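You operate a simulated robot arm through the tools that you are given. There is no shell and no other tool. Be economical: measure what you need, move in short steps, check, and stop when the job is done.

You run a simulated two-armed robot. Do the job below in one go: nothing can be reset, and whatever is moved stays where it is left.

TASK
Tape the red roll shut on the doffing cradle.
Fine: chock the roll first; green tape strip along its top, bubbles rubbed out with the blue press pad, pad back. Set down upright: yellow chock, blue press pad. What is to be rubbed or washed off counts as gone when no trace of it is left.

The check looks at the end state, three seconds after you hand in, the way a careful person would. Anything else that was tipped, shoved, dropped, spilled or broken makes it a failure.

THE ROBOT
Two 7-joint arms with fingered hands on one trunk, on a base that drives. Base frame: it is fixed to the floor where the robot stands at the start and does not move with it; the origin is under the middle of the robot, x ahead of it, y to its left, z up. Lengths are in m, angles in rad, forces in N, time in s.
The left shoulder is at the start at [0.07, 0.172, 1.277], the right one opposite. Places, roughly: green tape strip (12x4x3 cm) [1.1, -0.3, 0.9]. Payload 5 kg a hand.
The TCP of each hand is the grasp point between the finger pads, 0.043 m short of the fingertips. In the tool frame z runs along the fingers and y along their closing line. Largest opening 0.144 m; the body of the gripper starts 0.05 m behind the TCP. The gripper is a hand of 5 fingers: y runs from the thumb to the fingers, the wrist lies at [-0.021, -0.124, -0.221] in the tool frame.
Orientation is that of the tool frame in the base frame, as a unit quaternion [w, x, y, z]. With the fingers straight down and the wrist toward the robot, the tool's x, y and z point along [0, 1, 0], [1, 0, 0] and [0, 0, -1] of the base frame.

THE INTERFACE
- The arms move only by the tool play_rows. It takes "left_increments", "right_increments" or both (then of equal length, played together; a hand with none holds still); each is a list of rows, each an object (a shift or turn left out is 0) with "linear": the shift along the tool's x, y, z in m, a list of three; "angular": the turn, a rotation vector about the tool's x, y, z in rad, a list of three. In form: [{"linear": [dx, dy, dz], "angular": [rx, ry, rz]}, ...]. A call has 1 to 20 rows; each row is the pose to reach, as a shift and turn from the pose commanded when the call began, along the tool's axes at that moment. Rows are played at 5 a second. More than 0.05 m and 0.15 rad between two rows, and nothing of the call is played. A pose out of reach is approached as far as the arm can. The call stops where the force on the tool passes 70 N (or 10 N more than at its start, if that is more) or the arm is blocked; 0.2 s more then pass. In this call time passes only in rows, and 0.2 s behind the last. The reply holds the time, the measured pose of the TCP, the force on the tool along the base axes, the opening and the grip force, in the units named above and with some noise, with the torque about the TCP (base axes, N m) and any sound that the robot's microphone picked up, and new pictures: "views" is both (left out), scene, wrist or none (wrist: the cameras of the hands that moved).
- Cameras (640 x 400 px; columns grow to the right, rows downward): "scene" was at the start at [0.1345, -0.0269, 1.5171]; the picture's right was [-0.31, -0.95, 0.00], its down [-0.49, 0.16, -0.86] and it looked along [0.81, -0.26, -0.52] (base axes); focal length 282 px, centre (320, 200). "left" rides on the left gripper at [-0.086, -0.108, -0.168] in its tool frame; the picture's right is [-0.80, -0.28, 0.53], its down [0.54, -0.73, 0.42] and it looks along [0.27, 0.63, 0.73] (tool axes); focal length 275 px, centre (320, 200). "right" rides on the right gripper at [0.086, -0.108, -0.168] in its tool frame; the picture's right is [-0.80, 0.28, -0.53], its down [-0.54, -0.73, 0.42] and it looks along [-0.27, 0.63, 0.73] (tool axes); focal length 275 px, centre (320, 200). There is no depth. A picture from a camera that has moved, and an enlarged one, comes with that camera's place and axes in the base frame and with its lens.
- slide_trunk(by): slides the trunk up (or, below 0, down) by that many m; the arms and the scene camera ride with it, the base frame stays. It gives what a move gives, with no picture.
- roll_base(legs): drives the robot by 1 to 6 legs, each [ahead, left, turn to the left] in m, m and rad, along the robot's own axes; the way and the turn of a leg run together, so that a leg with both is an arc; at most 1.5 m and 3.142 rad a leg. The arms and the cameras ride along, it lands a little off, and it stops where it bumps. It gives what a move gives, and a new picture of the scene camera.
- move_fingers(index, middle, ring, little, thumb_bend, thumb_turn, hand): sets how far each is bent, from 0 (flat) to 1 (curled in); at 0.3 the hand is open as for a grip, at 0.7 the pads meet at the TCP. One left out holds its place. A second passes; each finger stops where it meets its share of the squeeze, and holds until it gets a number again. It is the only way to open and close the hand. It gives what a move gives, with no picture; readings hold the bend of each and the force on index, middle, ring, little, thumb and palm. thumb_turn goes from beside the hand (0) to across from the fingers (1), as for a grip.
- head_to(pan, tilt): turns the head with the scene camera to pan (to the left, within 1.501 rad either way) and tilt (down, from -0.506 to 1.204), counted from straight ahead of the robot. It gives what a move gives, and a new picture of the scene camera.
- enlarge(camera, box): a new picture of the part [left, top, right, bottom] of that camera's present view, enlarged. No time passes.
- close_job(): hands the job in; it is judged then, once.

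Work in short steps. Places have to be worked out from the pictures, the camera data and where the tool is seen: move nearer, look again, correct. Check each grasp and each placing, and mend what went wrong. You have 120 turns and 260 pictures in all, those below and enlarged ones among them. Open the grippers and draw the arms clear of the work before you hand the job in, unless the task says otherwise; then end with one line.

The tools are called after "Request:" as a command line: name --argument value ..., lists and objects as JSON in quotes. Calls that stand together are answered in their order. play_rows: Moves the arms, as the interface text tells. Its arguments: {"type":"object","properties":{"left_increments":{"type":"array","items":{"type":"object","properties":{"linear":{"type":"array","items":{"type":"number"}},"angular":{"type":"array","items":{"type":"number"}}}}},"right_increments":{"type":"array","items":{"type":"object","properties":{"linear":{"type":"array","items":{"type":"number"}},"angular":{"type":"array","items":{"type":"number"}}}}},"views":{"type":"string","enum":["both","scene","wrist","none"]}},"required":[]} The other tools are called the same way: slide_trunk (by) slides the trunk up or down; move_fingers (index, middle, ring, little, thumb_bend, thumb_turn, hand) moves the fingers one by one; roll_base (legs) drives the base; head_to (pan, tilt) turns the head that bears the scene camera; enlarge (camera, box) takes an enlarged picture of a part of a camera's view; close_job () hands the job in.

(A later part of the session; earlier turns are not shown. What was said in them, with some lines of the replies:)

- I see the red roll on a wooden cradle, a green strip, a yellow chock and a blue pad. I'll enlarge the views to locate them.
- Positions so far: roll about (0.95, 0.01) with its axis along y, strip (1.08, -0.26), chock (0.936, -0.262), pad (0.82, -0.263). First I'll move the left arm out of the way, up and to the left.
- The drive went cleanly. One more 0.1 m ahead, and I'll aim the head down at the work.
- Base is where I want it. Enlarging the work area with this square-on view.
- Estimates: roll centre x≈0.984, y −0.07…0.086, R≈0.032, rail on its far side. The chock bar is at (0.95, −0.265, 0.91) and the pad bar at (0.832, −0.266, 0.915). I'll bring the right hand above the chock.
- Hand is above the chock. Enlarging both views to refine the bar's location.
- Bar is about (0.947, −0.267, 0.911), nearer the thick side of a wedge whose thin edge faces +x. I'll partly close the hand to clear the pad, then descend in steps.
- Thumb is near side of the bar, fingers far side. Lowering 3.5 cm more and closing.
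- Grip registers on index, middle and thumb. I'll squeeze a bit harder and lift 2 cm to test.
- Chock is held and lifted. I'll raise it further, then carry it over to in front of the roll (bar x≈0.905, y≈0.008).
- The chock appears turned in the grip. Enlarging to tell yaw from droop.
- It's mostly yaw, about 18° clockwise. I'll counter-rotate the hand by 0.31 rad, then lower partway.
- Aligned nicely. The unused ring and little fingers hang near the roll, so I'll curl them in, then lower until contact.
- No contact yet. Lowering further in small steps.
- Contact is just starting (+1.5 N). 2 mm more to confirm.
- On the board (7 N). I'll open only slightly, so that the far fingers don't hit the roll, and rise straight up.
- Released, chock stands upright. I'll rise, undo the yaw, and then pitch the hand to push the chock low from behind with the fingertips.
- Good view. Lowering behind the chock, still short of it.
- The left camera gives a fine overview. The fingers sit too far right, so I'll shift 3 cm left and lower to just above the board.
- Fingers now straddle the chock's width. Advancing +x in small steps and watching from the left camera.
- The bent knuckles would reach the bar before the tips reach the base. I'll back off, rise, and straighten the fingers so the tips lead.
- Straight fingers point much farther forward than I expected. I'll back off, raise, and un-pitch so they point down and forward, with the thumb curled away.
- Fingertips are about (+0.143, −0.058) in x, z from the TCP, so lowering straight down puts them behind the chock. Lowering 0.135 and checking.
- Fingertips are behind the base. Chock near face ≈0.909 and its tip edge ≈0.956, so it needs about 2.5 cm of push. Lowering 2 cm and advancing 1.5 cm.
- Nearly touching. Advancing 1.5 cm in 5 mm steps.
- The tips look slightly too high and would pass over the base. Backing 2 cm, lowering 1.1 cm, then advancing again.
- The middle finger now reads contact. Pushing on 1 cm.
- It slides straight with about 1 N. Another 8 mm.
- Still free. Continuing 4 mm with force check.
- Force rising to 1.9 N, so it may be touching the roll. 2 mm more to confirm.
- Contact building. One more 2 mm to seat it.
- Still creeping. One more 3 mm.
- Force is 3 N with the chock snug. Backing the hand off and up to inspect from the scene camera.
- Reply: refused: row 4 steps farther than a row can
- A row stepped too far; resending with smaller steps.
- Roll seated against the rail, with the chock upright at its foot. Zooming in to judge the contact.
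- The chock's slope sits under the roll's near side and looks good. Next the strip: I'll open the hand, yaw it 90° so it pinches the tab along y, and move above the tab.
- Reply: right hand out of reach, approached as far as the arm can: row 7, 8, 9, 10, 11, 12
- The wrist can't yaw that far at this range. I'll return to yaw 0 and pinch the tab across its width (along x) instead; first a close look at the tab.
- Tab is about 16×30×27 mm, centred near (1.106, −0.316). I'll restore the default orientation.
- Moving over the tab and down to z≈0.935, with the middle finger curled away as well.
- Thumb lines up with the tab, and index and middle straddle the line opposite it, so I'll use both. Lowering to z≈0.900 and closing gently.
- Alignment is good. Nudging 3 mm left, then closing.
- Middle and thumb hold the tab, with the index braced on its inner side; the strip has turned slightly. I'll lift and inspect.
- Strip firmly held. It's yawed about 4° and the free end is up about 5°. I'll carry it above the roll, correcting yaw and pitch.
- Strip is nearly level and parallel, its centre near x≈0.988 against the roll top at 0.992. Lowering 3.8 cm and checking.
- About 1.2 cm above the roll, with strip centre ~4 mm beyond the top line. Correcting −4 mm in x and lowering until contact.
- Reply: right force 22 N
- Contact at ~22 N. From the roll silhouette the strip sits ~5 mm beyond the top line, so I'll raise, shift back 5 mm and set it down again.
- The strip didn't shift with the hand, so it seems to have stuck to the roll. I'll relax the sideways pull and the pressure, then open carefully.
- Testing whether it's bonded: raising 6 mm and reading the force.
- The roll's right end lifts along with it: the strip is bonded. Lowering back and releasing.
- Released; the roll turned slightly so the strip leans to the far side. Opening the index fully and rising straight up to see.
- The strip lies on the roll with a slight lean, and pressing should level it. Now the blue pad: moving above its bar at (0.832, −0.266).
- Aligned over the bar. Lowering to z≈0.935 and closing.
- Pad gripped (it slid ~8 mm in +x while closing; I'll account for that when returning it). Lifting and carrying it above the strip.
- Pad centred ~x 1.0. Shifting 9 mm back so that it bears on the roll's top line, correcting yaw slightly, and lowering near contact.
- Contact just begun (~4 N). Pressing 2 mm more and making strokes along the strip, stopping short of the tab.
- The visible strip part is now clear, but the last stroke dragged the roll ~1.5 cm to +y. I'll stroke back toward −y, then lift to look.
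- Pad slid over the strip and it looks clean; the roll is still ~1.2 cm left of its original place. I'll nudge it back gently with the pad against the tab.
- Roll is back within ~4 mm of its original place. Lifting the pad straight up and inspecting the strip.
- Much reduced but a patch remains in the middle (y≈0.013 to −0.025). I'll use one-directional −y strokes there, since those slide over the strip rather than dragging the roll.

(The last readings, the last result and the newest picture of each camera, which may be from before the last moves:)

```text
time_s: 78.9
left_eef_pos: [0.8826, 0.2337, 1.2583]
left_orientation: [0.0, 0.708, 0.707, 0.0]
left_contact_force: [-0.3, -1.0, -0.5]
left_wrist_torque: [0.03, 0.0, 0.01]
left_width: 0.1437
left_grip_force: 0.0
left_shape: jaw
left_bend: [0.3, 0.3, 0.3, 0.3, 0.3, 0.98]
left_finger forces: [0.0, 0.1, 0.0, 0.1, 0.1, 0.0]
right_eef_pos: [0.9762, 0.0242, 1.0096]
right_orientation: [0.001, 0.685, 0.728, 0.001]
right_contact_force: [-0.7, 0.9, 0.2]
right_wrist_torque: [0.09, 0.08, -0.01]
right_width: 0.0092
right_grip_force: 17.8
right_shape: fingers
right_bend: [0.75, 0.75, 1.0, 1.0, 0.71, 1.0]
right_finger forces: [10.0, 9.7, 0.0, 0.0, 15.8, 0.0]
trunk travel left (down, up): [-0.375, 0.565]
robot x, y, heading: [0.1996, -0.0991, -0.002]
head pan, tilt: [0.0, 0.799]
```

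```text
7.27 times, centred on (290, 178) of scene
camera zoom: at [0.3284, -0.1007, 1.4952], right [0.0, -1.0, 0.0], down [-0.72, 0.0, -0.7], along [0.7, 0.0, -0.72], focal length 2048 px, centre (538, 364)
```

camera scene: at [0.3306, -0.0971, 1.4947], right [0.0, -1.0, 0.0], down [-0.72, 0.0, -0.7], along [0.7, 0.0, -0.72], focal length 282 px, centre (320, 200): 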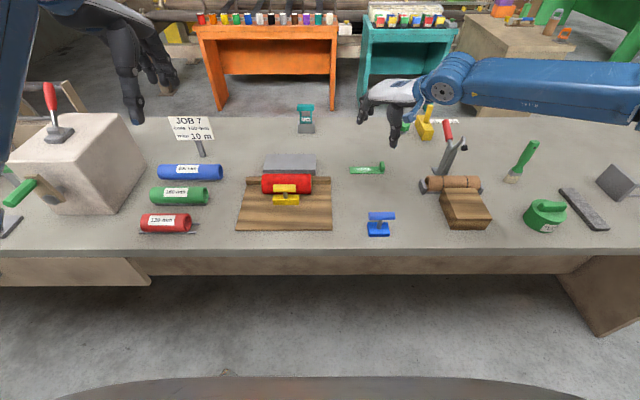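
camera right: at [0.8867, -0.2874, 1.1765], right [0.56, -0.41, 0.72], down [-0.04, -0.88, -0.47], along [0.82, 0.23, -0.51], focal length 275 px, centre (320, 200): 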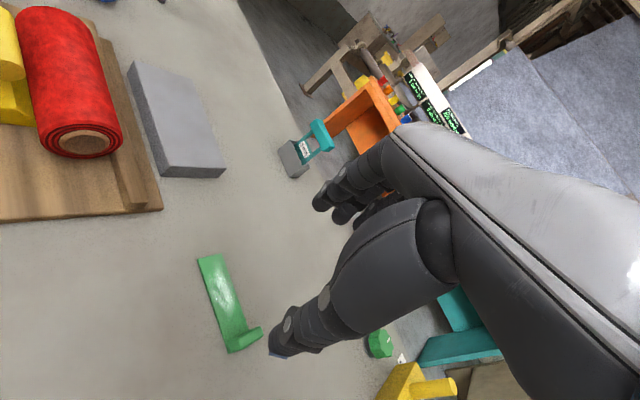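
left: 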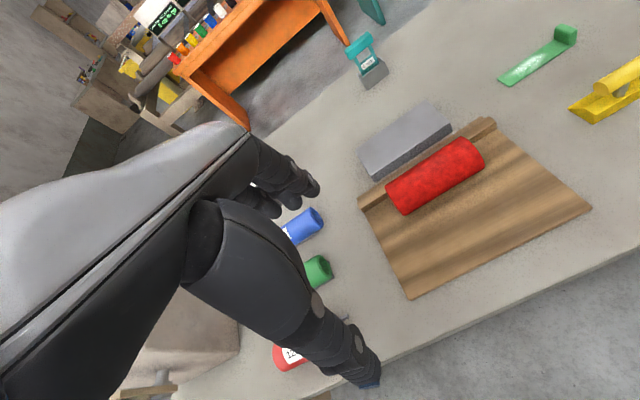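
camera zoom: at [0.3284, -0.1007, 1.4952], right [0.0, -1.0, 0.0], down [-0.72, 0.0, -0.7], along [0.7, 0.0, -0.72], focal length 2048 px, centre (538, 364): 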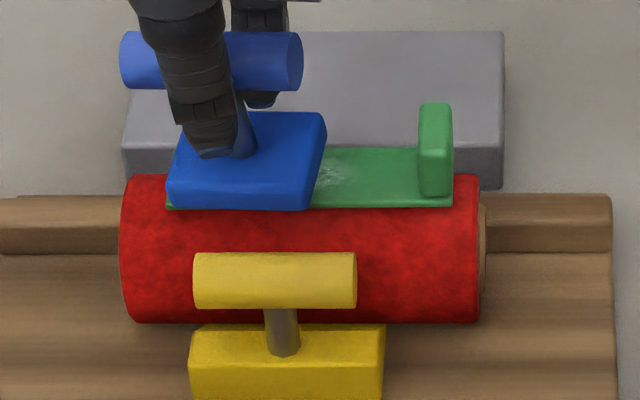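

Light contact. Pressing 3 mm and stroking −y by 3.4 cm.

Request:
play_rows --right_increments '[{"linear": [0, 0, 0.003]}, {"linear": [-0.007, 0, 0.003]}, {"linear": [-0.014, 0, 0.003]}, {"linear": [-0.021, 0, 0.003]}, {"linear": [-0.028, 0, 0.003]}, {"linear": [-0.034, 0, 0.003]}]' --views "none"

Request:
enlarge --camera "scene" --box '[255, 150, 325, 205]'

```text
time_s: 80.3
left_eef_pos: [0.8821, 0.2337, 1.2585]
left_orientation: [0.0, 0.708, 0.707, 0.0]
left_contact_force: [0.2, 0.2, -0.4]
left_wrist_torque: [0.02, 0.02, -0.03]
left_width: 0.1437
left_grip_force: 0.0
left_shape: jaw
left_bend: [0.3, 0.3, 0.3, 0.3, 0.3, 0.98]
left_finger forces: [0.1, 0.1, 0.1, 0.0, 0.0, 0.0]
right_eef_pos: [0.9792, -0.0098, 1.0076]
right_orientation: [0.001, 0.686, 0.728, 0.0]
right_contact_force: [-1.3, 3.9, 2.4]
right_wrist_torque: [0.38, 0.09, 0.01]
right_width: 0.0083
right_grip_force: 20.9
right_shape: fingers
right_bend: [0.75, 0.74, 1.0, 1.0, 0.71, 1.0]
right_finger forces: [12.9, 11.5, 0.1, 0.0, 16.7, 0.0]
trunk travel left (down, up): [-0.375, 0.565]
robot x, y, heading: [0.1974, -0.1042, -0.001]
head pan, tilt: [0.0, 0.799]
```

```text
7.27 times, centred on (290, 178) of scene
camera zoom: at [0.3277, -0.1001, 1.4952], right [0.0, -1.0, 0.0], down [-0.72, 0.0, -0.7], along [0.7, 0.0, -0.72], focal length 2048 px, centre (538, 364)
```

zoom: 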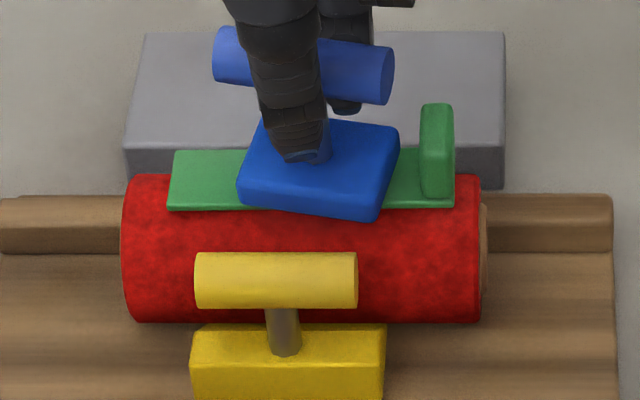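

Good stroke: the roll didn't move and the left part is clear. Lifting slightly to the right to see what's left.

Request:
play_rows --right_increments '[{"linear": [0, 0, -0.03]}, {"linear": [0.0, 0, -0.075]}, {"linear": [-0.04, 0, -0.09]}, {"linear": [-0.08, 0, -0.09]}, {"linear": [-0.12, 0, -0.09]}]' --views "none"

Request:
enlarge --camera "scene" --box '[255, 160, 325, 205]'

Request:
enlarge --camera "left" --box '[450, 110, 590, 230]'

Request:
enlarge --camera "scene" --box '[290, 110, 390, 200]'

```text
time_s: 81.5
left_eef_pos: [0.881, 0.2317, 1.2592]
left_orientation: [-0.001, 0.708, 0.706, 0.001]
left_contact_force: [0.2, -0.5, -0.7]
left_wrist_torque: [0.05, -0.01, 0.01]
left_width: 0.144
left_grip_force: 0.0
left_shape: jaw
left_bend: [0.3, 0.3, 0.3, 0.3, 0.3, 0.98]
left_finger forces: [0.0, 0.0, 0.1, 0.0, 0.0, 0.0]
right_eef_pos: [0.985, -0.1309, 1.0962]
right_orientation: [0.001, 0.685, 0.728, 0.001]
right_contact_force: [-0.6, -0.7, -1.8]
right_wrist_torque: [0.03, 0.01, 0.01]
right_width: 0.0087
right_grip_force: 18.6
right_shape: fingers
right_bend: [0.75, 0.75, 1.0, 1.0, 0.71, 1.0]
right_finger forces: [10.5, 11.3, 0.0, 0.1, 16.3, 0.0]
trunk travel left (down, up): [-0.375, 0.565]
robot x, y, heading: [0.1956, -0.1004, -0.003]
head pan, tilt: [0.0, 0.799]
```

```text
8.89 times, centred on (290, 182) of scene
camera zoom: at [0.3278, -0.1019, 1.4953], right [0.0, -1.0, 0.0], down [-0.72, 0.0, -0.7], along [0.7, 0.0, -0.72], focal length 2503 px, centre (587, 356)
```

zoom: 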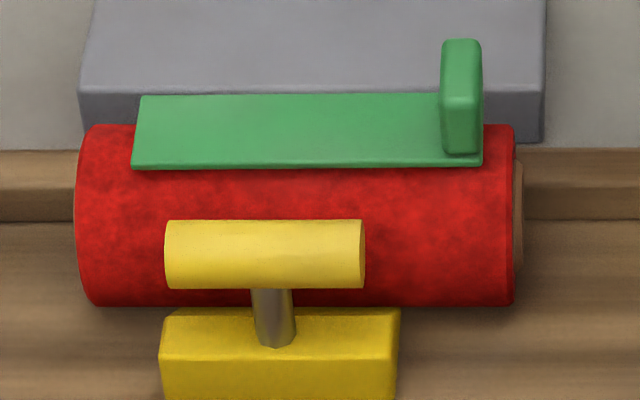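

```text
3.33 times, centred on (520, 170) of left
camera zoom: at [0.7744, 0.1458, 1.4262], right [-0.28, -0.8, -0.54], down [-0.72, 0.54, -0.42], along [0.63, 0.27, -0.73], focal length 918 px, centre (-347, 300)
```

zoom: 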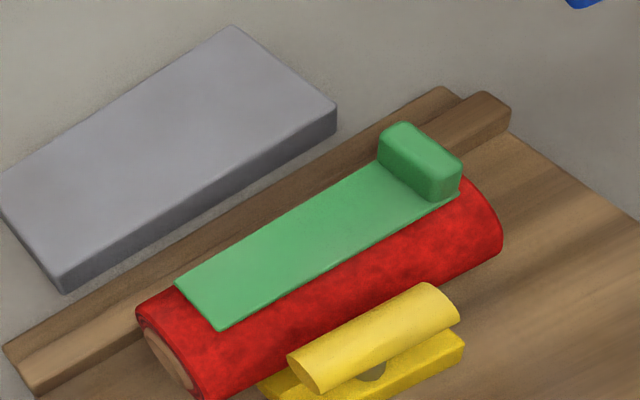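

```text
4.44 times, centred on (340, 155) of scene
camera zoom: at [0.3278, -0.1019, 1.4953], right [0.0, -1.0, 0.0], down [-0.72, 0.0, -0.7], along [0.7, 0.0, -0.72], focal length 1252 px, centre (231, 400)
```

zoom: 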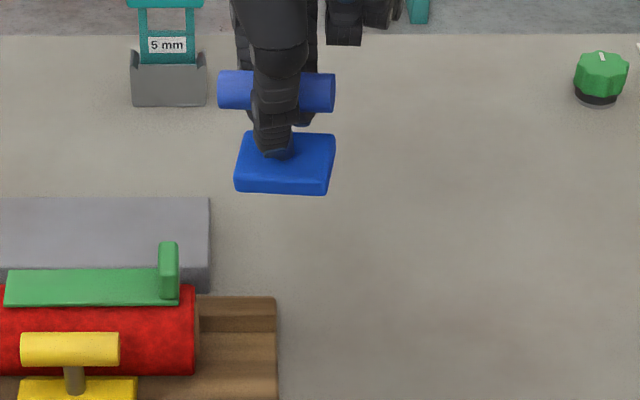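

All bubbles are gone and the strip is level on the roll. Now returning the pad: undoing the pad's yaw and moving above its old place.

Request:
play_rows --right_increments '[{"linear": [-0.025, -0.033, 0], "angular": [0, 0, -0.05]}, {"linear": [-0.05, -0.067, 0], "angular": [0, 0, -0.1]}, {"linear": [-0.075, -0.1, 0], "angular": [0, 0, -0.14]}, {"linear": [-0.1, -0.133, 0], "angular": [0, 0, -0.14]}, {"linear": [-0.1243, -0.1667, 0.02], "angular": [0, 0, -0.14]}, {"linear": [-0.1243, -0.1667, 0.06], "angular": [0, 0, -0.14]}, {"linear": [-0.1243, -0.1667, 0.1], "angular": [0, 0, -0.14]}, {"linear": [-0.1243, -0.1667, 0.13], "angular": [0, 0, -0.14]}]' --views "none"

Request:
enlarge --camera "scene" --box '[230, 145, 410, 245]'

Request:
enlarge --camera "right" --box '[160, 150, 400, 400]'

Request:
enlarge --camera "scene" --box '[340, 180, 420, 250]'

```text
time_s: 83.3
left_eef_pos: [0.8823, 0.2322, 1.2587]
left_orientation: [0.0, 0.708, 0.707, 0.0]
left_contact_force: [-0.6, -0.6, -1.0]
left_wrist_torque: [0.01, -0.03, -0.01]
left_width: 0.1437
left_grip_force: 0.1
left_shape: jaw
left_bend: [0.3, 0.3, 0.3, 0.3, 0.3, 0.98]
left_finger forces: [0.0, 0.0, 0.0, 0.0, 0.1, 0.1]
right_eef_pos: [0.8275, -0.2636, 0.9685]
right_orientation: [0.001, 0.633, 0.774, 0.0]
right_contact_force: [0.2, 0.1, -1.9]
right_wrist_torque: [0.01, 0.0, 0.0]
right_width: 0.0085
right_grip_force: 19.0
right_shape: fingers
right_bend: [0.75, 0.75, 1.0, 1.0, 0.71, 1.0]
right_finger forces: [10.5, 11.6, 0.1, 0.0, 16.2, 0.0]
trunk travel left (down, up): [-0.375, 0.565]
robot x, y, heading: [0.2008, -0.1025, -0.0]
head pan, tilt: [0.0, 0.799]
```

```text
3.56 times, centred on (320, 195) of scene
camera zoom: at [0.3282, -0.1011, 1.4953], right [0.0, -1.0, 0.0], down [-0.72, 0.0, -0.7], along [0.7, 0.0, -0.72], focal length 1001 px, centre (320, 218)
```

zoom: 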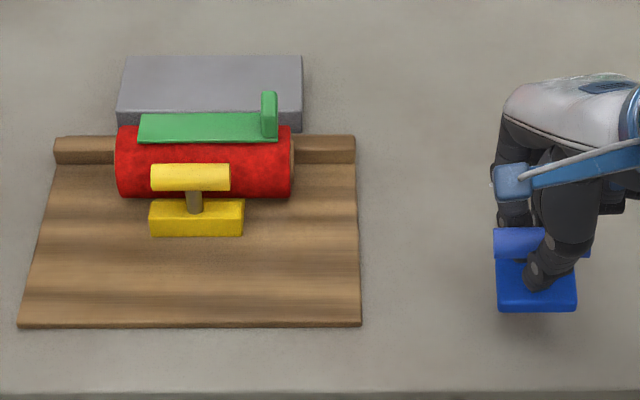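

```text
1.60 times, centred on (280, 275) of right
camera zoom: at [0.7026, -0.2026, 1.1335], right [0.43, -0.72, 0.54], down [-0.6, -0.68, -0.42], along [0.67, -0.14, -0.73], focal length 440 px, centre (384, 80)
```

zoom: 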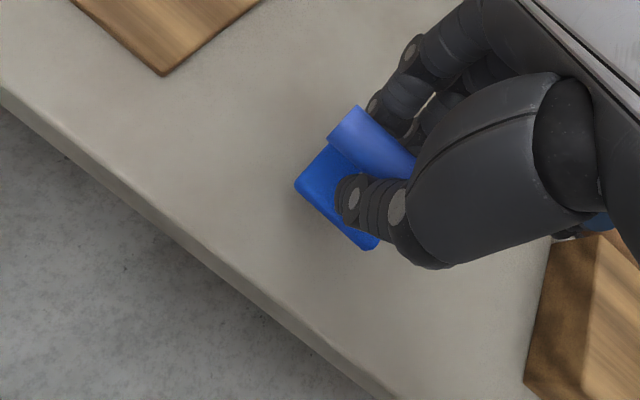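

```text
5.71 times, centred on (380, 215) of scene
camera zoom: at [0.3282, -0.1011, 1.4953], right [0.0, -1.0, 0.0], down [-0.72, 0.0, -0.7], along [0.7, 0.0, -0.72], focal length 1609 px, centre (-23, 114)
```

zoom: 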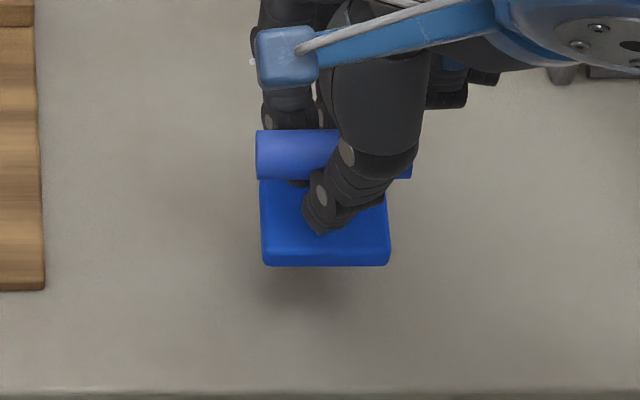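

Orientation is square now. Shifting −10 mm in x and +4 mm in y to match the original spot, and lowering to the table.

Request:
play_rows --right_increments '[{"linear": [0.006, -0.009, 0.01]}, {"linear": [0.006, -0.009, 0.024]}, {"linear": [0.006, -0.009, 0.029]}, {"linear": [0.006, -0.009, 0.031]}, {"linear": [0.006, -0.009, 0.033]}]' --views "none"

Request:
enlarge --camera "scene" --box '[230, 145, 410, 245]'

```text
time_s: 84.5
left_eef_pos: [0.8827, 0.2333, 1.2585]
left_orientation: [0.0, 0.708, 0.706, 0.0]
left_contact_force: [-0.7, -0.3, -0.6]
left_wrist_torque: [0.01, -0.02, 0.04]
left_width: 0.1437
left_grip_force: 0.1
left_shape: jaw
left_bend: [0.3, 0.3, 0.3, 0.3, 0.3, 0.98]
left_finger forces: [0.1, 0.0, 0.0, 0.0, 0.1, 0.0]
right_eef_pos: [0.8168, -0.2595, 0.9344]
right_orientation: [0.0, 0.634, 0.774, -0.001]
right_contact_force: [-0.4, 0.7, -1.7]
right_wrist_torque: [0.0, -0.02, -0.01]
right_width: 0.0085
right_grip_force: 19.4
right_shape: fingers
right_bend: [0.75, 0.75, 1.0, 1.0, 0.71, 1.0]
right_finger forces: [10.4, 11.7, 0.0, 0.0, 16.2, 0.0]
trunk travel left (down, up): [-0.375, 0.565]
robot x, y, heading: [0.1992, -0.1002, -0.001]
head pan, tilt: [0.0, 0.799]
```

```text
3.56 times, centred on (320, 195) of scene
camera zoom: at [0.3285, -0.1003, 1.4952], right [0.0, -1.0, 0.0], down [-0.72, 0.0, -0.7], along [0.7, 0.0, -0.72], focal length 1001 px, centre (320, 218)
```

zoom: 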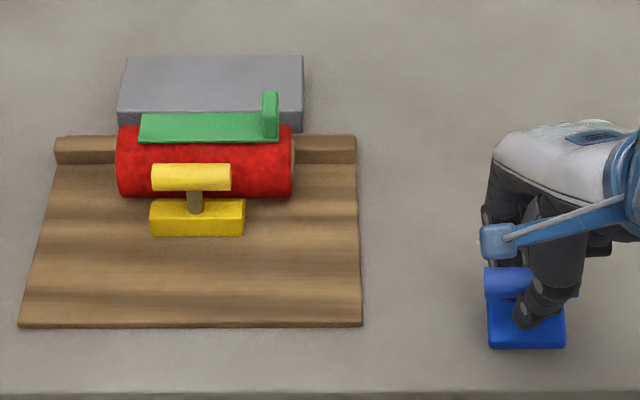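

Pad matches its original image position. Lowering a few mm until contact.

Request:
play_rows --right_increments '[{"linear": [0, 0, 0.001]}, {"linear": [0, 0, 0.002]}, {"linear": [0, 0, 0.003]}]' --views "none"

```text
time_s: 85.3
left_eef_pos: [0.883, 0.2335, 1.257]
left_orientation: [0.0, 0.707, 0.707, 0.0]
left_contact_force: [-0.1, -0.2, 0.0]
left_wrist_torque: [-0.01, 0.0, -0.06]
left_width: 0.1439
left_grip_force: 0.0
left_shape: jaw
left_bend: [0.3, 0.3, 0.3, 0.3, 0.3, 0.98]
left_finger forces: [0.0, 0.0, 0.1, 0.1, 0.1, 0.0]
right_eef_pos: [0.8167, -0.259, 0.9317]
right_orientation: [0.0, 0.634, 0.774, 0.0]
right_contact_force: [0.6, 0.9, -1.6]
right_wrist_torque: [0.01, 0.03, 0.01]
right_width: 0.0086
right_grip_force: 19.2
right_shape: fingers
right_bend: [0.75, 0.75, 1.0, 1.0, 0.71, 1.0]
right_finger forces: [10.4, 11.7, 0.0, 0.1, 16.2, 0.0]
trunk travel left (down, up): [-0.375, 0.565]
robot x, y, heading: [0.1995, -0.1028, 0.001]
head pan, tilt: [0.0, 0.799]
```

Not yet touching; continuing down.

Request:
play_rows --right_increments '[{"linear": [0, 0, 0.001]}, {"linear": [0, 0, 0.002]}, {"linear": [0, 0, 0.003]}, {"linear": [0, 0, 0.004]}]' --views "none"

Request:
enlarge --camera "scene" --box '[340, 190, 410, 250]'

```text
time_s: 86.3
left_eef_pos: [0.8831, 0.2336, 1.258]
left_orientation: [0.0, 0.708, 0.707, 0.0]
left_contact_force: [-1.2, 0.3, -1.0]
left_wrist_torque: [0.03, 0.0, 0.0]
left_width: 0.1438
left_grip_force: 0.1
left_shape: jaw
left_bend: [0.3, 0.3, 0.3, 0.3, 0.3, 0.98]
left_finger forces: [0.0, 0.1, 0.0, 0.0, 0.0, 0.0]
right_eef_pos: [0.8176, -0.2599, 0.9285]
right_orientation: [0.001, 0.633, 0.774, 0.0]
right_contact_force: [1.1, -1.7, 4.8]
right_wrist_torque: [0.06, 0.03, -0.01]
right_width: 0.0083
right_grip_force: 18.9
right_shape: fingers
right_bend: [0.75, 0.75, 1.0, 1.0, 0.71, 1.0]
right_finger forces: [10.0, 11.7, 0.0, 0.0, 15.7, 0.0]
trunk travel left (down, up): [-0.375, 0.565]
robot x, y, heading: [0.198, -0.1039, -0.004]
head pan, tilt: [0.0, 0.799]
```

```text
6.67 times, centred on (375, 220) of scene
camera zoom: at [0.3277, -0.1005, 1.4954], right [0.0, -1.0, 0.0], down [-0.72, 0.0, -0.7], along [0.7, 0.0, -0.72], focal length 1877 px, centre (-47, 67)
```

zoom: 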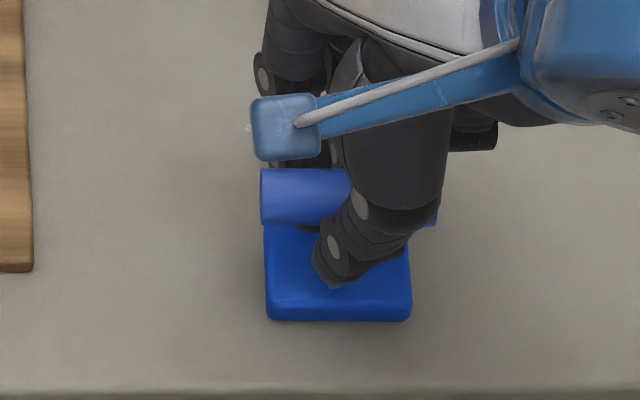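

Touching the table (about 6 N). Opening gently in two stages.

Request:
move_fingers --hand "right" --index 0.67 --middle 0.67 --thumb_bend 0.64

Request:
move_fingers --hand "right" --index 0.45 --middle 0.45 --thumb_bend 0.45

Request:
enlarge --camera "scene" --box '[340, 190, 410, 250]'

```text
time_s: 87.3
left_eef_pos: [0.8835, 0.2338, 1.2575]
left_orientation: [-0.001, 0.708, 0.706, 0.0]
left_contact_force: [-0.5, -0.2, 0.1]
left_wrist_torque: [0.0, 0.0, -0.01]
left_width: 0.1442
left_grip_force: 0.0
left_shape: jaw
left_bend: [0.3, 0.3, 0.3, 0.3, 0.3, 0.98]
left_finger forces: [0.0, 0.0, 0.0, 0.1, 0.0, 0.1]
right_eef_pos: [0.8173, -0.2587, 0.9274]
right_orientation: [0.001, 0.632, 0.775, -0.001]
right_contact_force: [0.6, -0.9, 0.4]
right_wrist_torque: [0.0, -0.01, -0.01]
right_width: 0.0233
right_grip_force: 0.6
right_shape: fingers
right_bend: [0.67, 0.67, 1.0, 1.0, 0.64, 1.0]
right_finger forces: [0.4, 0.8, 0.0, 0.1, 0.0, 0.0]
trunk travel left (down, up): [-0.375, 0.565]
robot x, y, heading: [0.1993, -0.1001, -0.002]
head pan, tilt: [0.0, 0.799]
```

```text
time_s: 88.3
left_eef_pos: [0.8829, 0.2347, 1.2586]
left_orientation: [0.002, 0.708, 0.706, 0.0]
left_contact_force: [0.0, -0.3, 0.2]
left_wrist_torque: [-0.02, -0.02, 0.01]
left_width: 0.1439
left_grip_force: 0.0
left_shape: jaw
left_bend: [0.3, 0.3, 0.3, 0.3, 0.3, 0.98]
left_finger forces: [0.0, 0.1, 0.0, 0.0, 0.0, 0.0]
right_eef_pos: [0.8171, -0.2601, 0.9272]
right_orientation: [0.0, 0.634, 0.774, -0.001]
right_contact_force: [-1.2, -0.8, 0.0]
right_wrist_torque: [0.0, -0.02, 0.03]
right_width: 0.096
right_grip_force: 0.1
right_shape: fingers
right_bend: [0.45, 0.45, 1.0, 1.0, 0.45, 0.99]
right_finger forces: [0.0, 0.0, 0.0, 0.0, 0.0, 0.1]
trunk travel left (down, up): [-0.375, 0.565]
robot x, y, heading: [0.1995, -0.1036, -0.001]
head pan, tilt: [0.0, 0.799]
```

```text
6.67 times, centred on (375, 220) of scene
camera zoom: at [0.3282, -0.1003, 1.4952], right [0.0, -1.0, 0.0], down [-0.72, 0.0, -0.7], along [0.7, 0.0, -0.72], focal length 1877 px, centre (-47, 67)
```

zoom: 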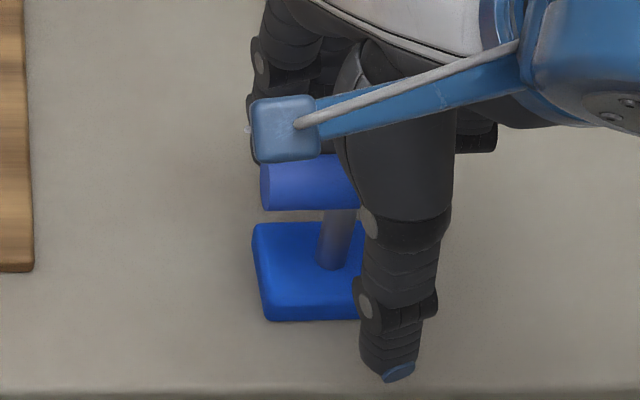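

Pad stands free. Rising straight up, then checking the whole scene.

Request:
play_rows --right_increments '[{"linear": [0, 0, -0.03]}, {"linear": [0, 0, -0.07]}, {"linear": [0, 0, -0.115]}, {"linear": [0, 0, -0.16]}, {"linear": [-0.03, -0.02, -0.19]}, {"linear": [-0.07, -0.03, -0.2]}, {"linear": [-0.11, -0.03, -0.2]}, {"linear": [-0.15, -0.03, -0.2]}]' --views "scene"

Request:
enlarge --camera "scene" --box '[230, 145, 410, 245]'

Request:
enlarge --camera "left" --box '[450, 110, 590, 230]'

```text
time_s: 90.1
left_eef_pos: [0.8814, 0.2318, 1.2574]
left_orientation: [-0.001, 0.708, 0.706, 0.001]
left_contact_force: [0.2, 0.0, -0.2]
left_wrist_torque: [0.01, -0.03, 0.04]
left_width: 0.1439
left_grip_force: 0.0
left_shape: jaw
left_bend: [0.3, 0.3, 0.3, 0.3, 0.3, 0.98]
left_finger forces: [0.0, 0.1, 0.0, 0.2, 0.0, 0.1]
right_eef_pos: [0.8172, -0.4149, 1.1271]
right_orientation: [0.001, 0.633, 0.774, 0.0]
right_contact_force: [0.3, -0.1, 0.5]
right_wrist_torque: [0.02, 0.01, -0.02]
right_width: 0.0962
right_grip_force: 0.0
right_shape: fingers
right_bend: [0.45, 0.45, 1.0, 1.0, 0.45, 0.99]
right_finger forces: [0.0, 0.0, 0.0, 0.0, 0.1, 0.0]
trunk travel left (down, up): [-0.375, 0.565]
robot x, y, heading: [0.1949, -0.0994, -0.002]
head pan, tilt: [0.0, 0.799]
camera scene: at [0.3271, -0.1022, 1.4953], right [0.0, -1.0, 0.0], down [-0.72, 0.0, -0.7], along [0.7, 0.0, -0.72], focal length 282 px, centre (320, 200)
```

scene: 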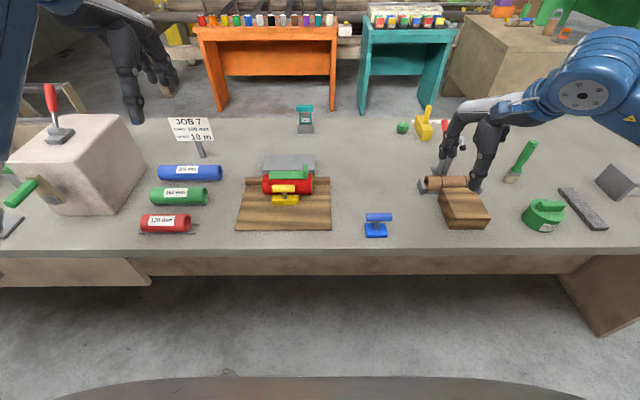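

```text
3.56 times, centred on (320, 195) of scene
camera zoom: at [0.3271, -0.1022, 1.4953], right [0.0, -1.0, 0.0], down [-0.72, 0.0, -0.7], along [0.7, 0.0, -0.72], focal length 1001 px, centre (320, 218)
```

zoom: 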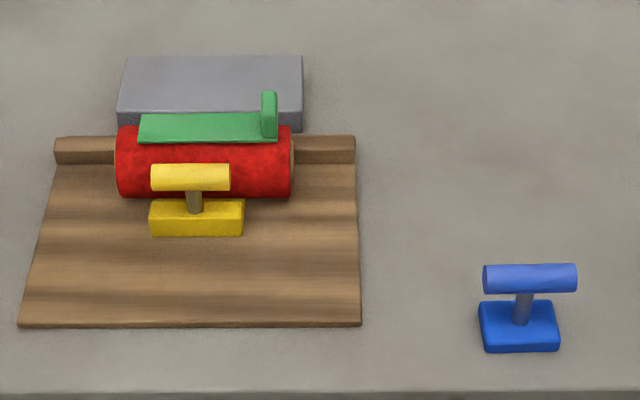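

```text
3.33 times, centred on (520, 170) of left
camera zoom: at [0.7739, 0.1453, 1.4266], right [-0.28, -0.8, -0.54], down [-0.72, 0.54, -0.42], along [0.63, 0.27, -0.73], focal length 918 px, centre (-347, 300)
```

zoom: 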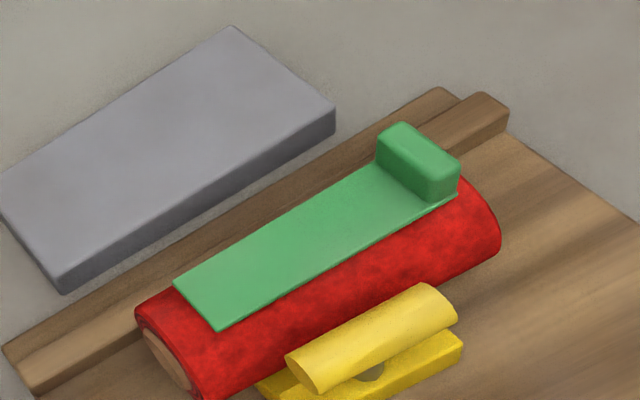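

Everything's in place: strip clear, chock upright, pad within ~5 mm of its old spot. Drawing the right hand up and back, and opening it.

Request:
play_rows --right_increments '[{"linear": [0, 0, -0.04]}, {"linear": [0, -0.03, -0.07]}, {"linear": [0, -0.06, -0.08]}]' --views "none"

Request:
move_fingers --hand "right" --index 0.3 --middle 0.3 --ring 0.3 --little 0.3 --thumb_bend 0.3

Request:
enlarge --camera "scene" --box '[220, 120, 540, 260]'

```text
time_s: 90.9
left_eef_pos: [0.8823, 0.2337, 1.2585]
left_orientation: [0.001, 0.708, 0.706, 0.001]
left_contact_force: [-0.8, 0.1, 0.3]
left_wrist_torque: [0.0, -0.03, 0.02]
left_width: 0.1441
left_grip_force: 0.1
left_shape: jaw
left_bend: [0.3, 0.3, 0.3, 0.3, 0.3, 0.98]
left_finger forces: [0.1, 0.0, 0.0, 0.0, 0.0, 0.0]
right_eef_pos: [0.7582, -0.423, 1.2081]
right_orientation: [0.001, 0.633, 0.774, 0.0]
right_contact_force: [-0.4, 0.5, 0.8]
right_wrist_torque: [-0.02, -0.04, 0.02]
right_width: 0.096
right_grip_force: 0.1
right_shape: fingers
right_bend: [0.45, 0.45, 1.0, 1.0, 0.45, 0.99]
right_finger forces: [0.1, 0.1, 0.1, 0.1, 0.1, 0.0]
trunk travel left (down, up): [-0.375, 0.565]
robot x, y, heading: [0.2009, -0.1009, 0.001]
head pan, tilt: [0.0, 0.799]
```

```text
time_s: 91.9
left_eef_pos: [0.8827, 0.2341, 1.2577]
left_orientation: [0.0, 0.708, 0.706, 0.0]
left_contact_force: [0.9, -0.5, 0.4]
left_wrist_torque: [-0.01, 0.0, -0.04]
left_width: 0.1437
left_grip_force: 0.1
left_shape: jaw
left_bend: [0.3, 0.3, 0.3, 0.3, 0.3, 0.98]
left_finger forces: [0.1, 0.0, 0.0, 0.0, 0.0, 0.1]
right_eef_pos: [0.7588, -0.4242, 1.2081]
right_orientation: [0.001, 0.634, 0.774, -0.001]
right_contact_force: [-0.8, 0.1, -0.2]
right_wrist_torque: [0.0, 0.0, 0.02]
right_width: 0.1491
right_grip_force: 0.1
right_shape: fingers
right_bend: [0.3, 0.3, 0.3, 0.3, 0.3, 0.98]
right_finger forces: [0.0, 0.0, 0.0, 0.0, 0.0, 0.0]
trunk travel left (down, up): [-0.375, 0.565]
robot x, y, heading: [0.2006, -0.1002, -0.0]
head pan, tilt: [0.0, 0.799]
```

```text
2.00 times, centred on (380, 190) of scene
camera zoom: at [0.3278, -0.1005, 1.4952], right [0.0, -1.0, 0.0], down [-0.72, 0.0, -0.7], along [0.7, 0.0, -0.72], focal length 563 px, centre (200, 220)
```

zoom: 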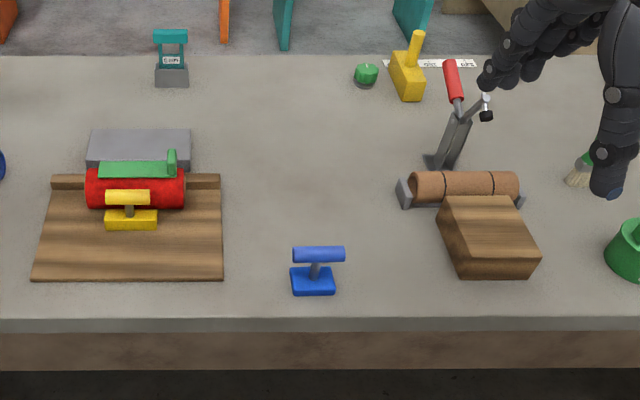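

All objects stand as they should, nothing else is disturbed, both hands are open and clear. Handing in.

Request:
close_job

```text
The job is handed in.
```

The red roll is taped shut on the cradle: the chock is in place, the green strip lies along the top with no bubbles left, and the blue pad is back within about 5 mm of its old spot. The roll ended about 5 mm to the right of where it started. I judged the chock's contact with the roll by eye, and there could be a gap of up to about 2 mm.
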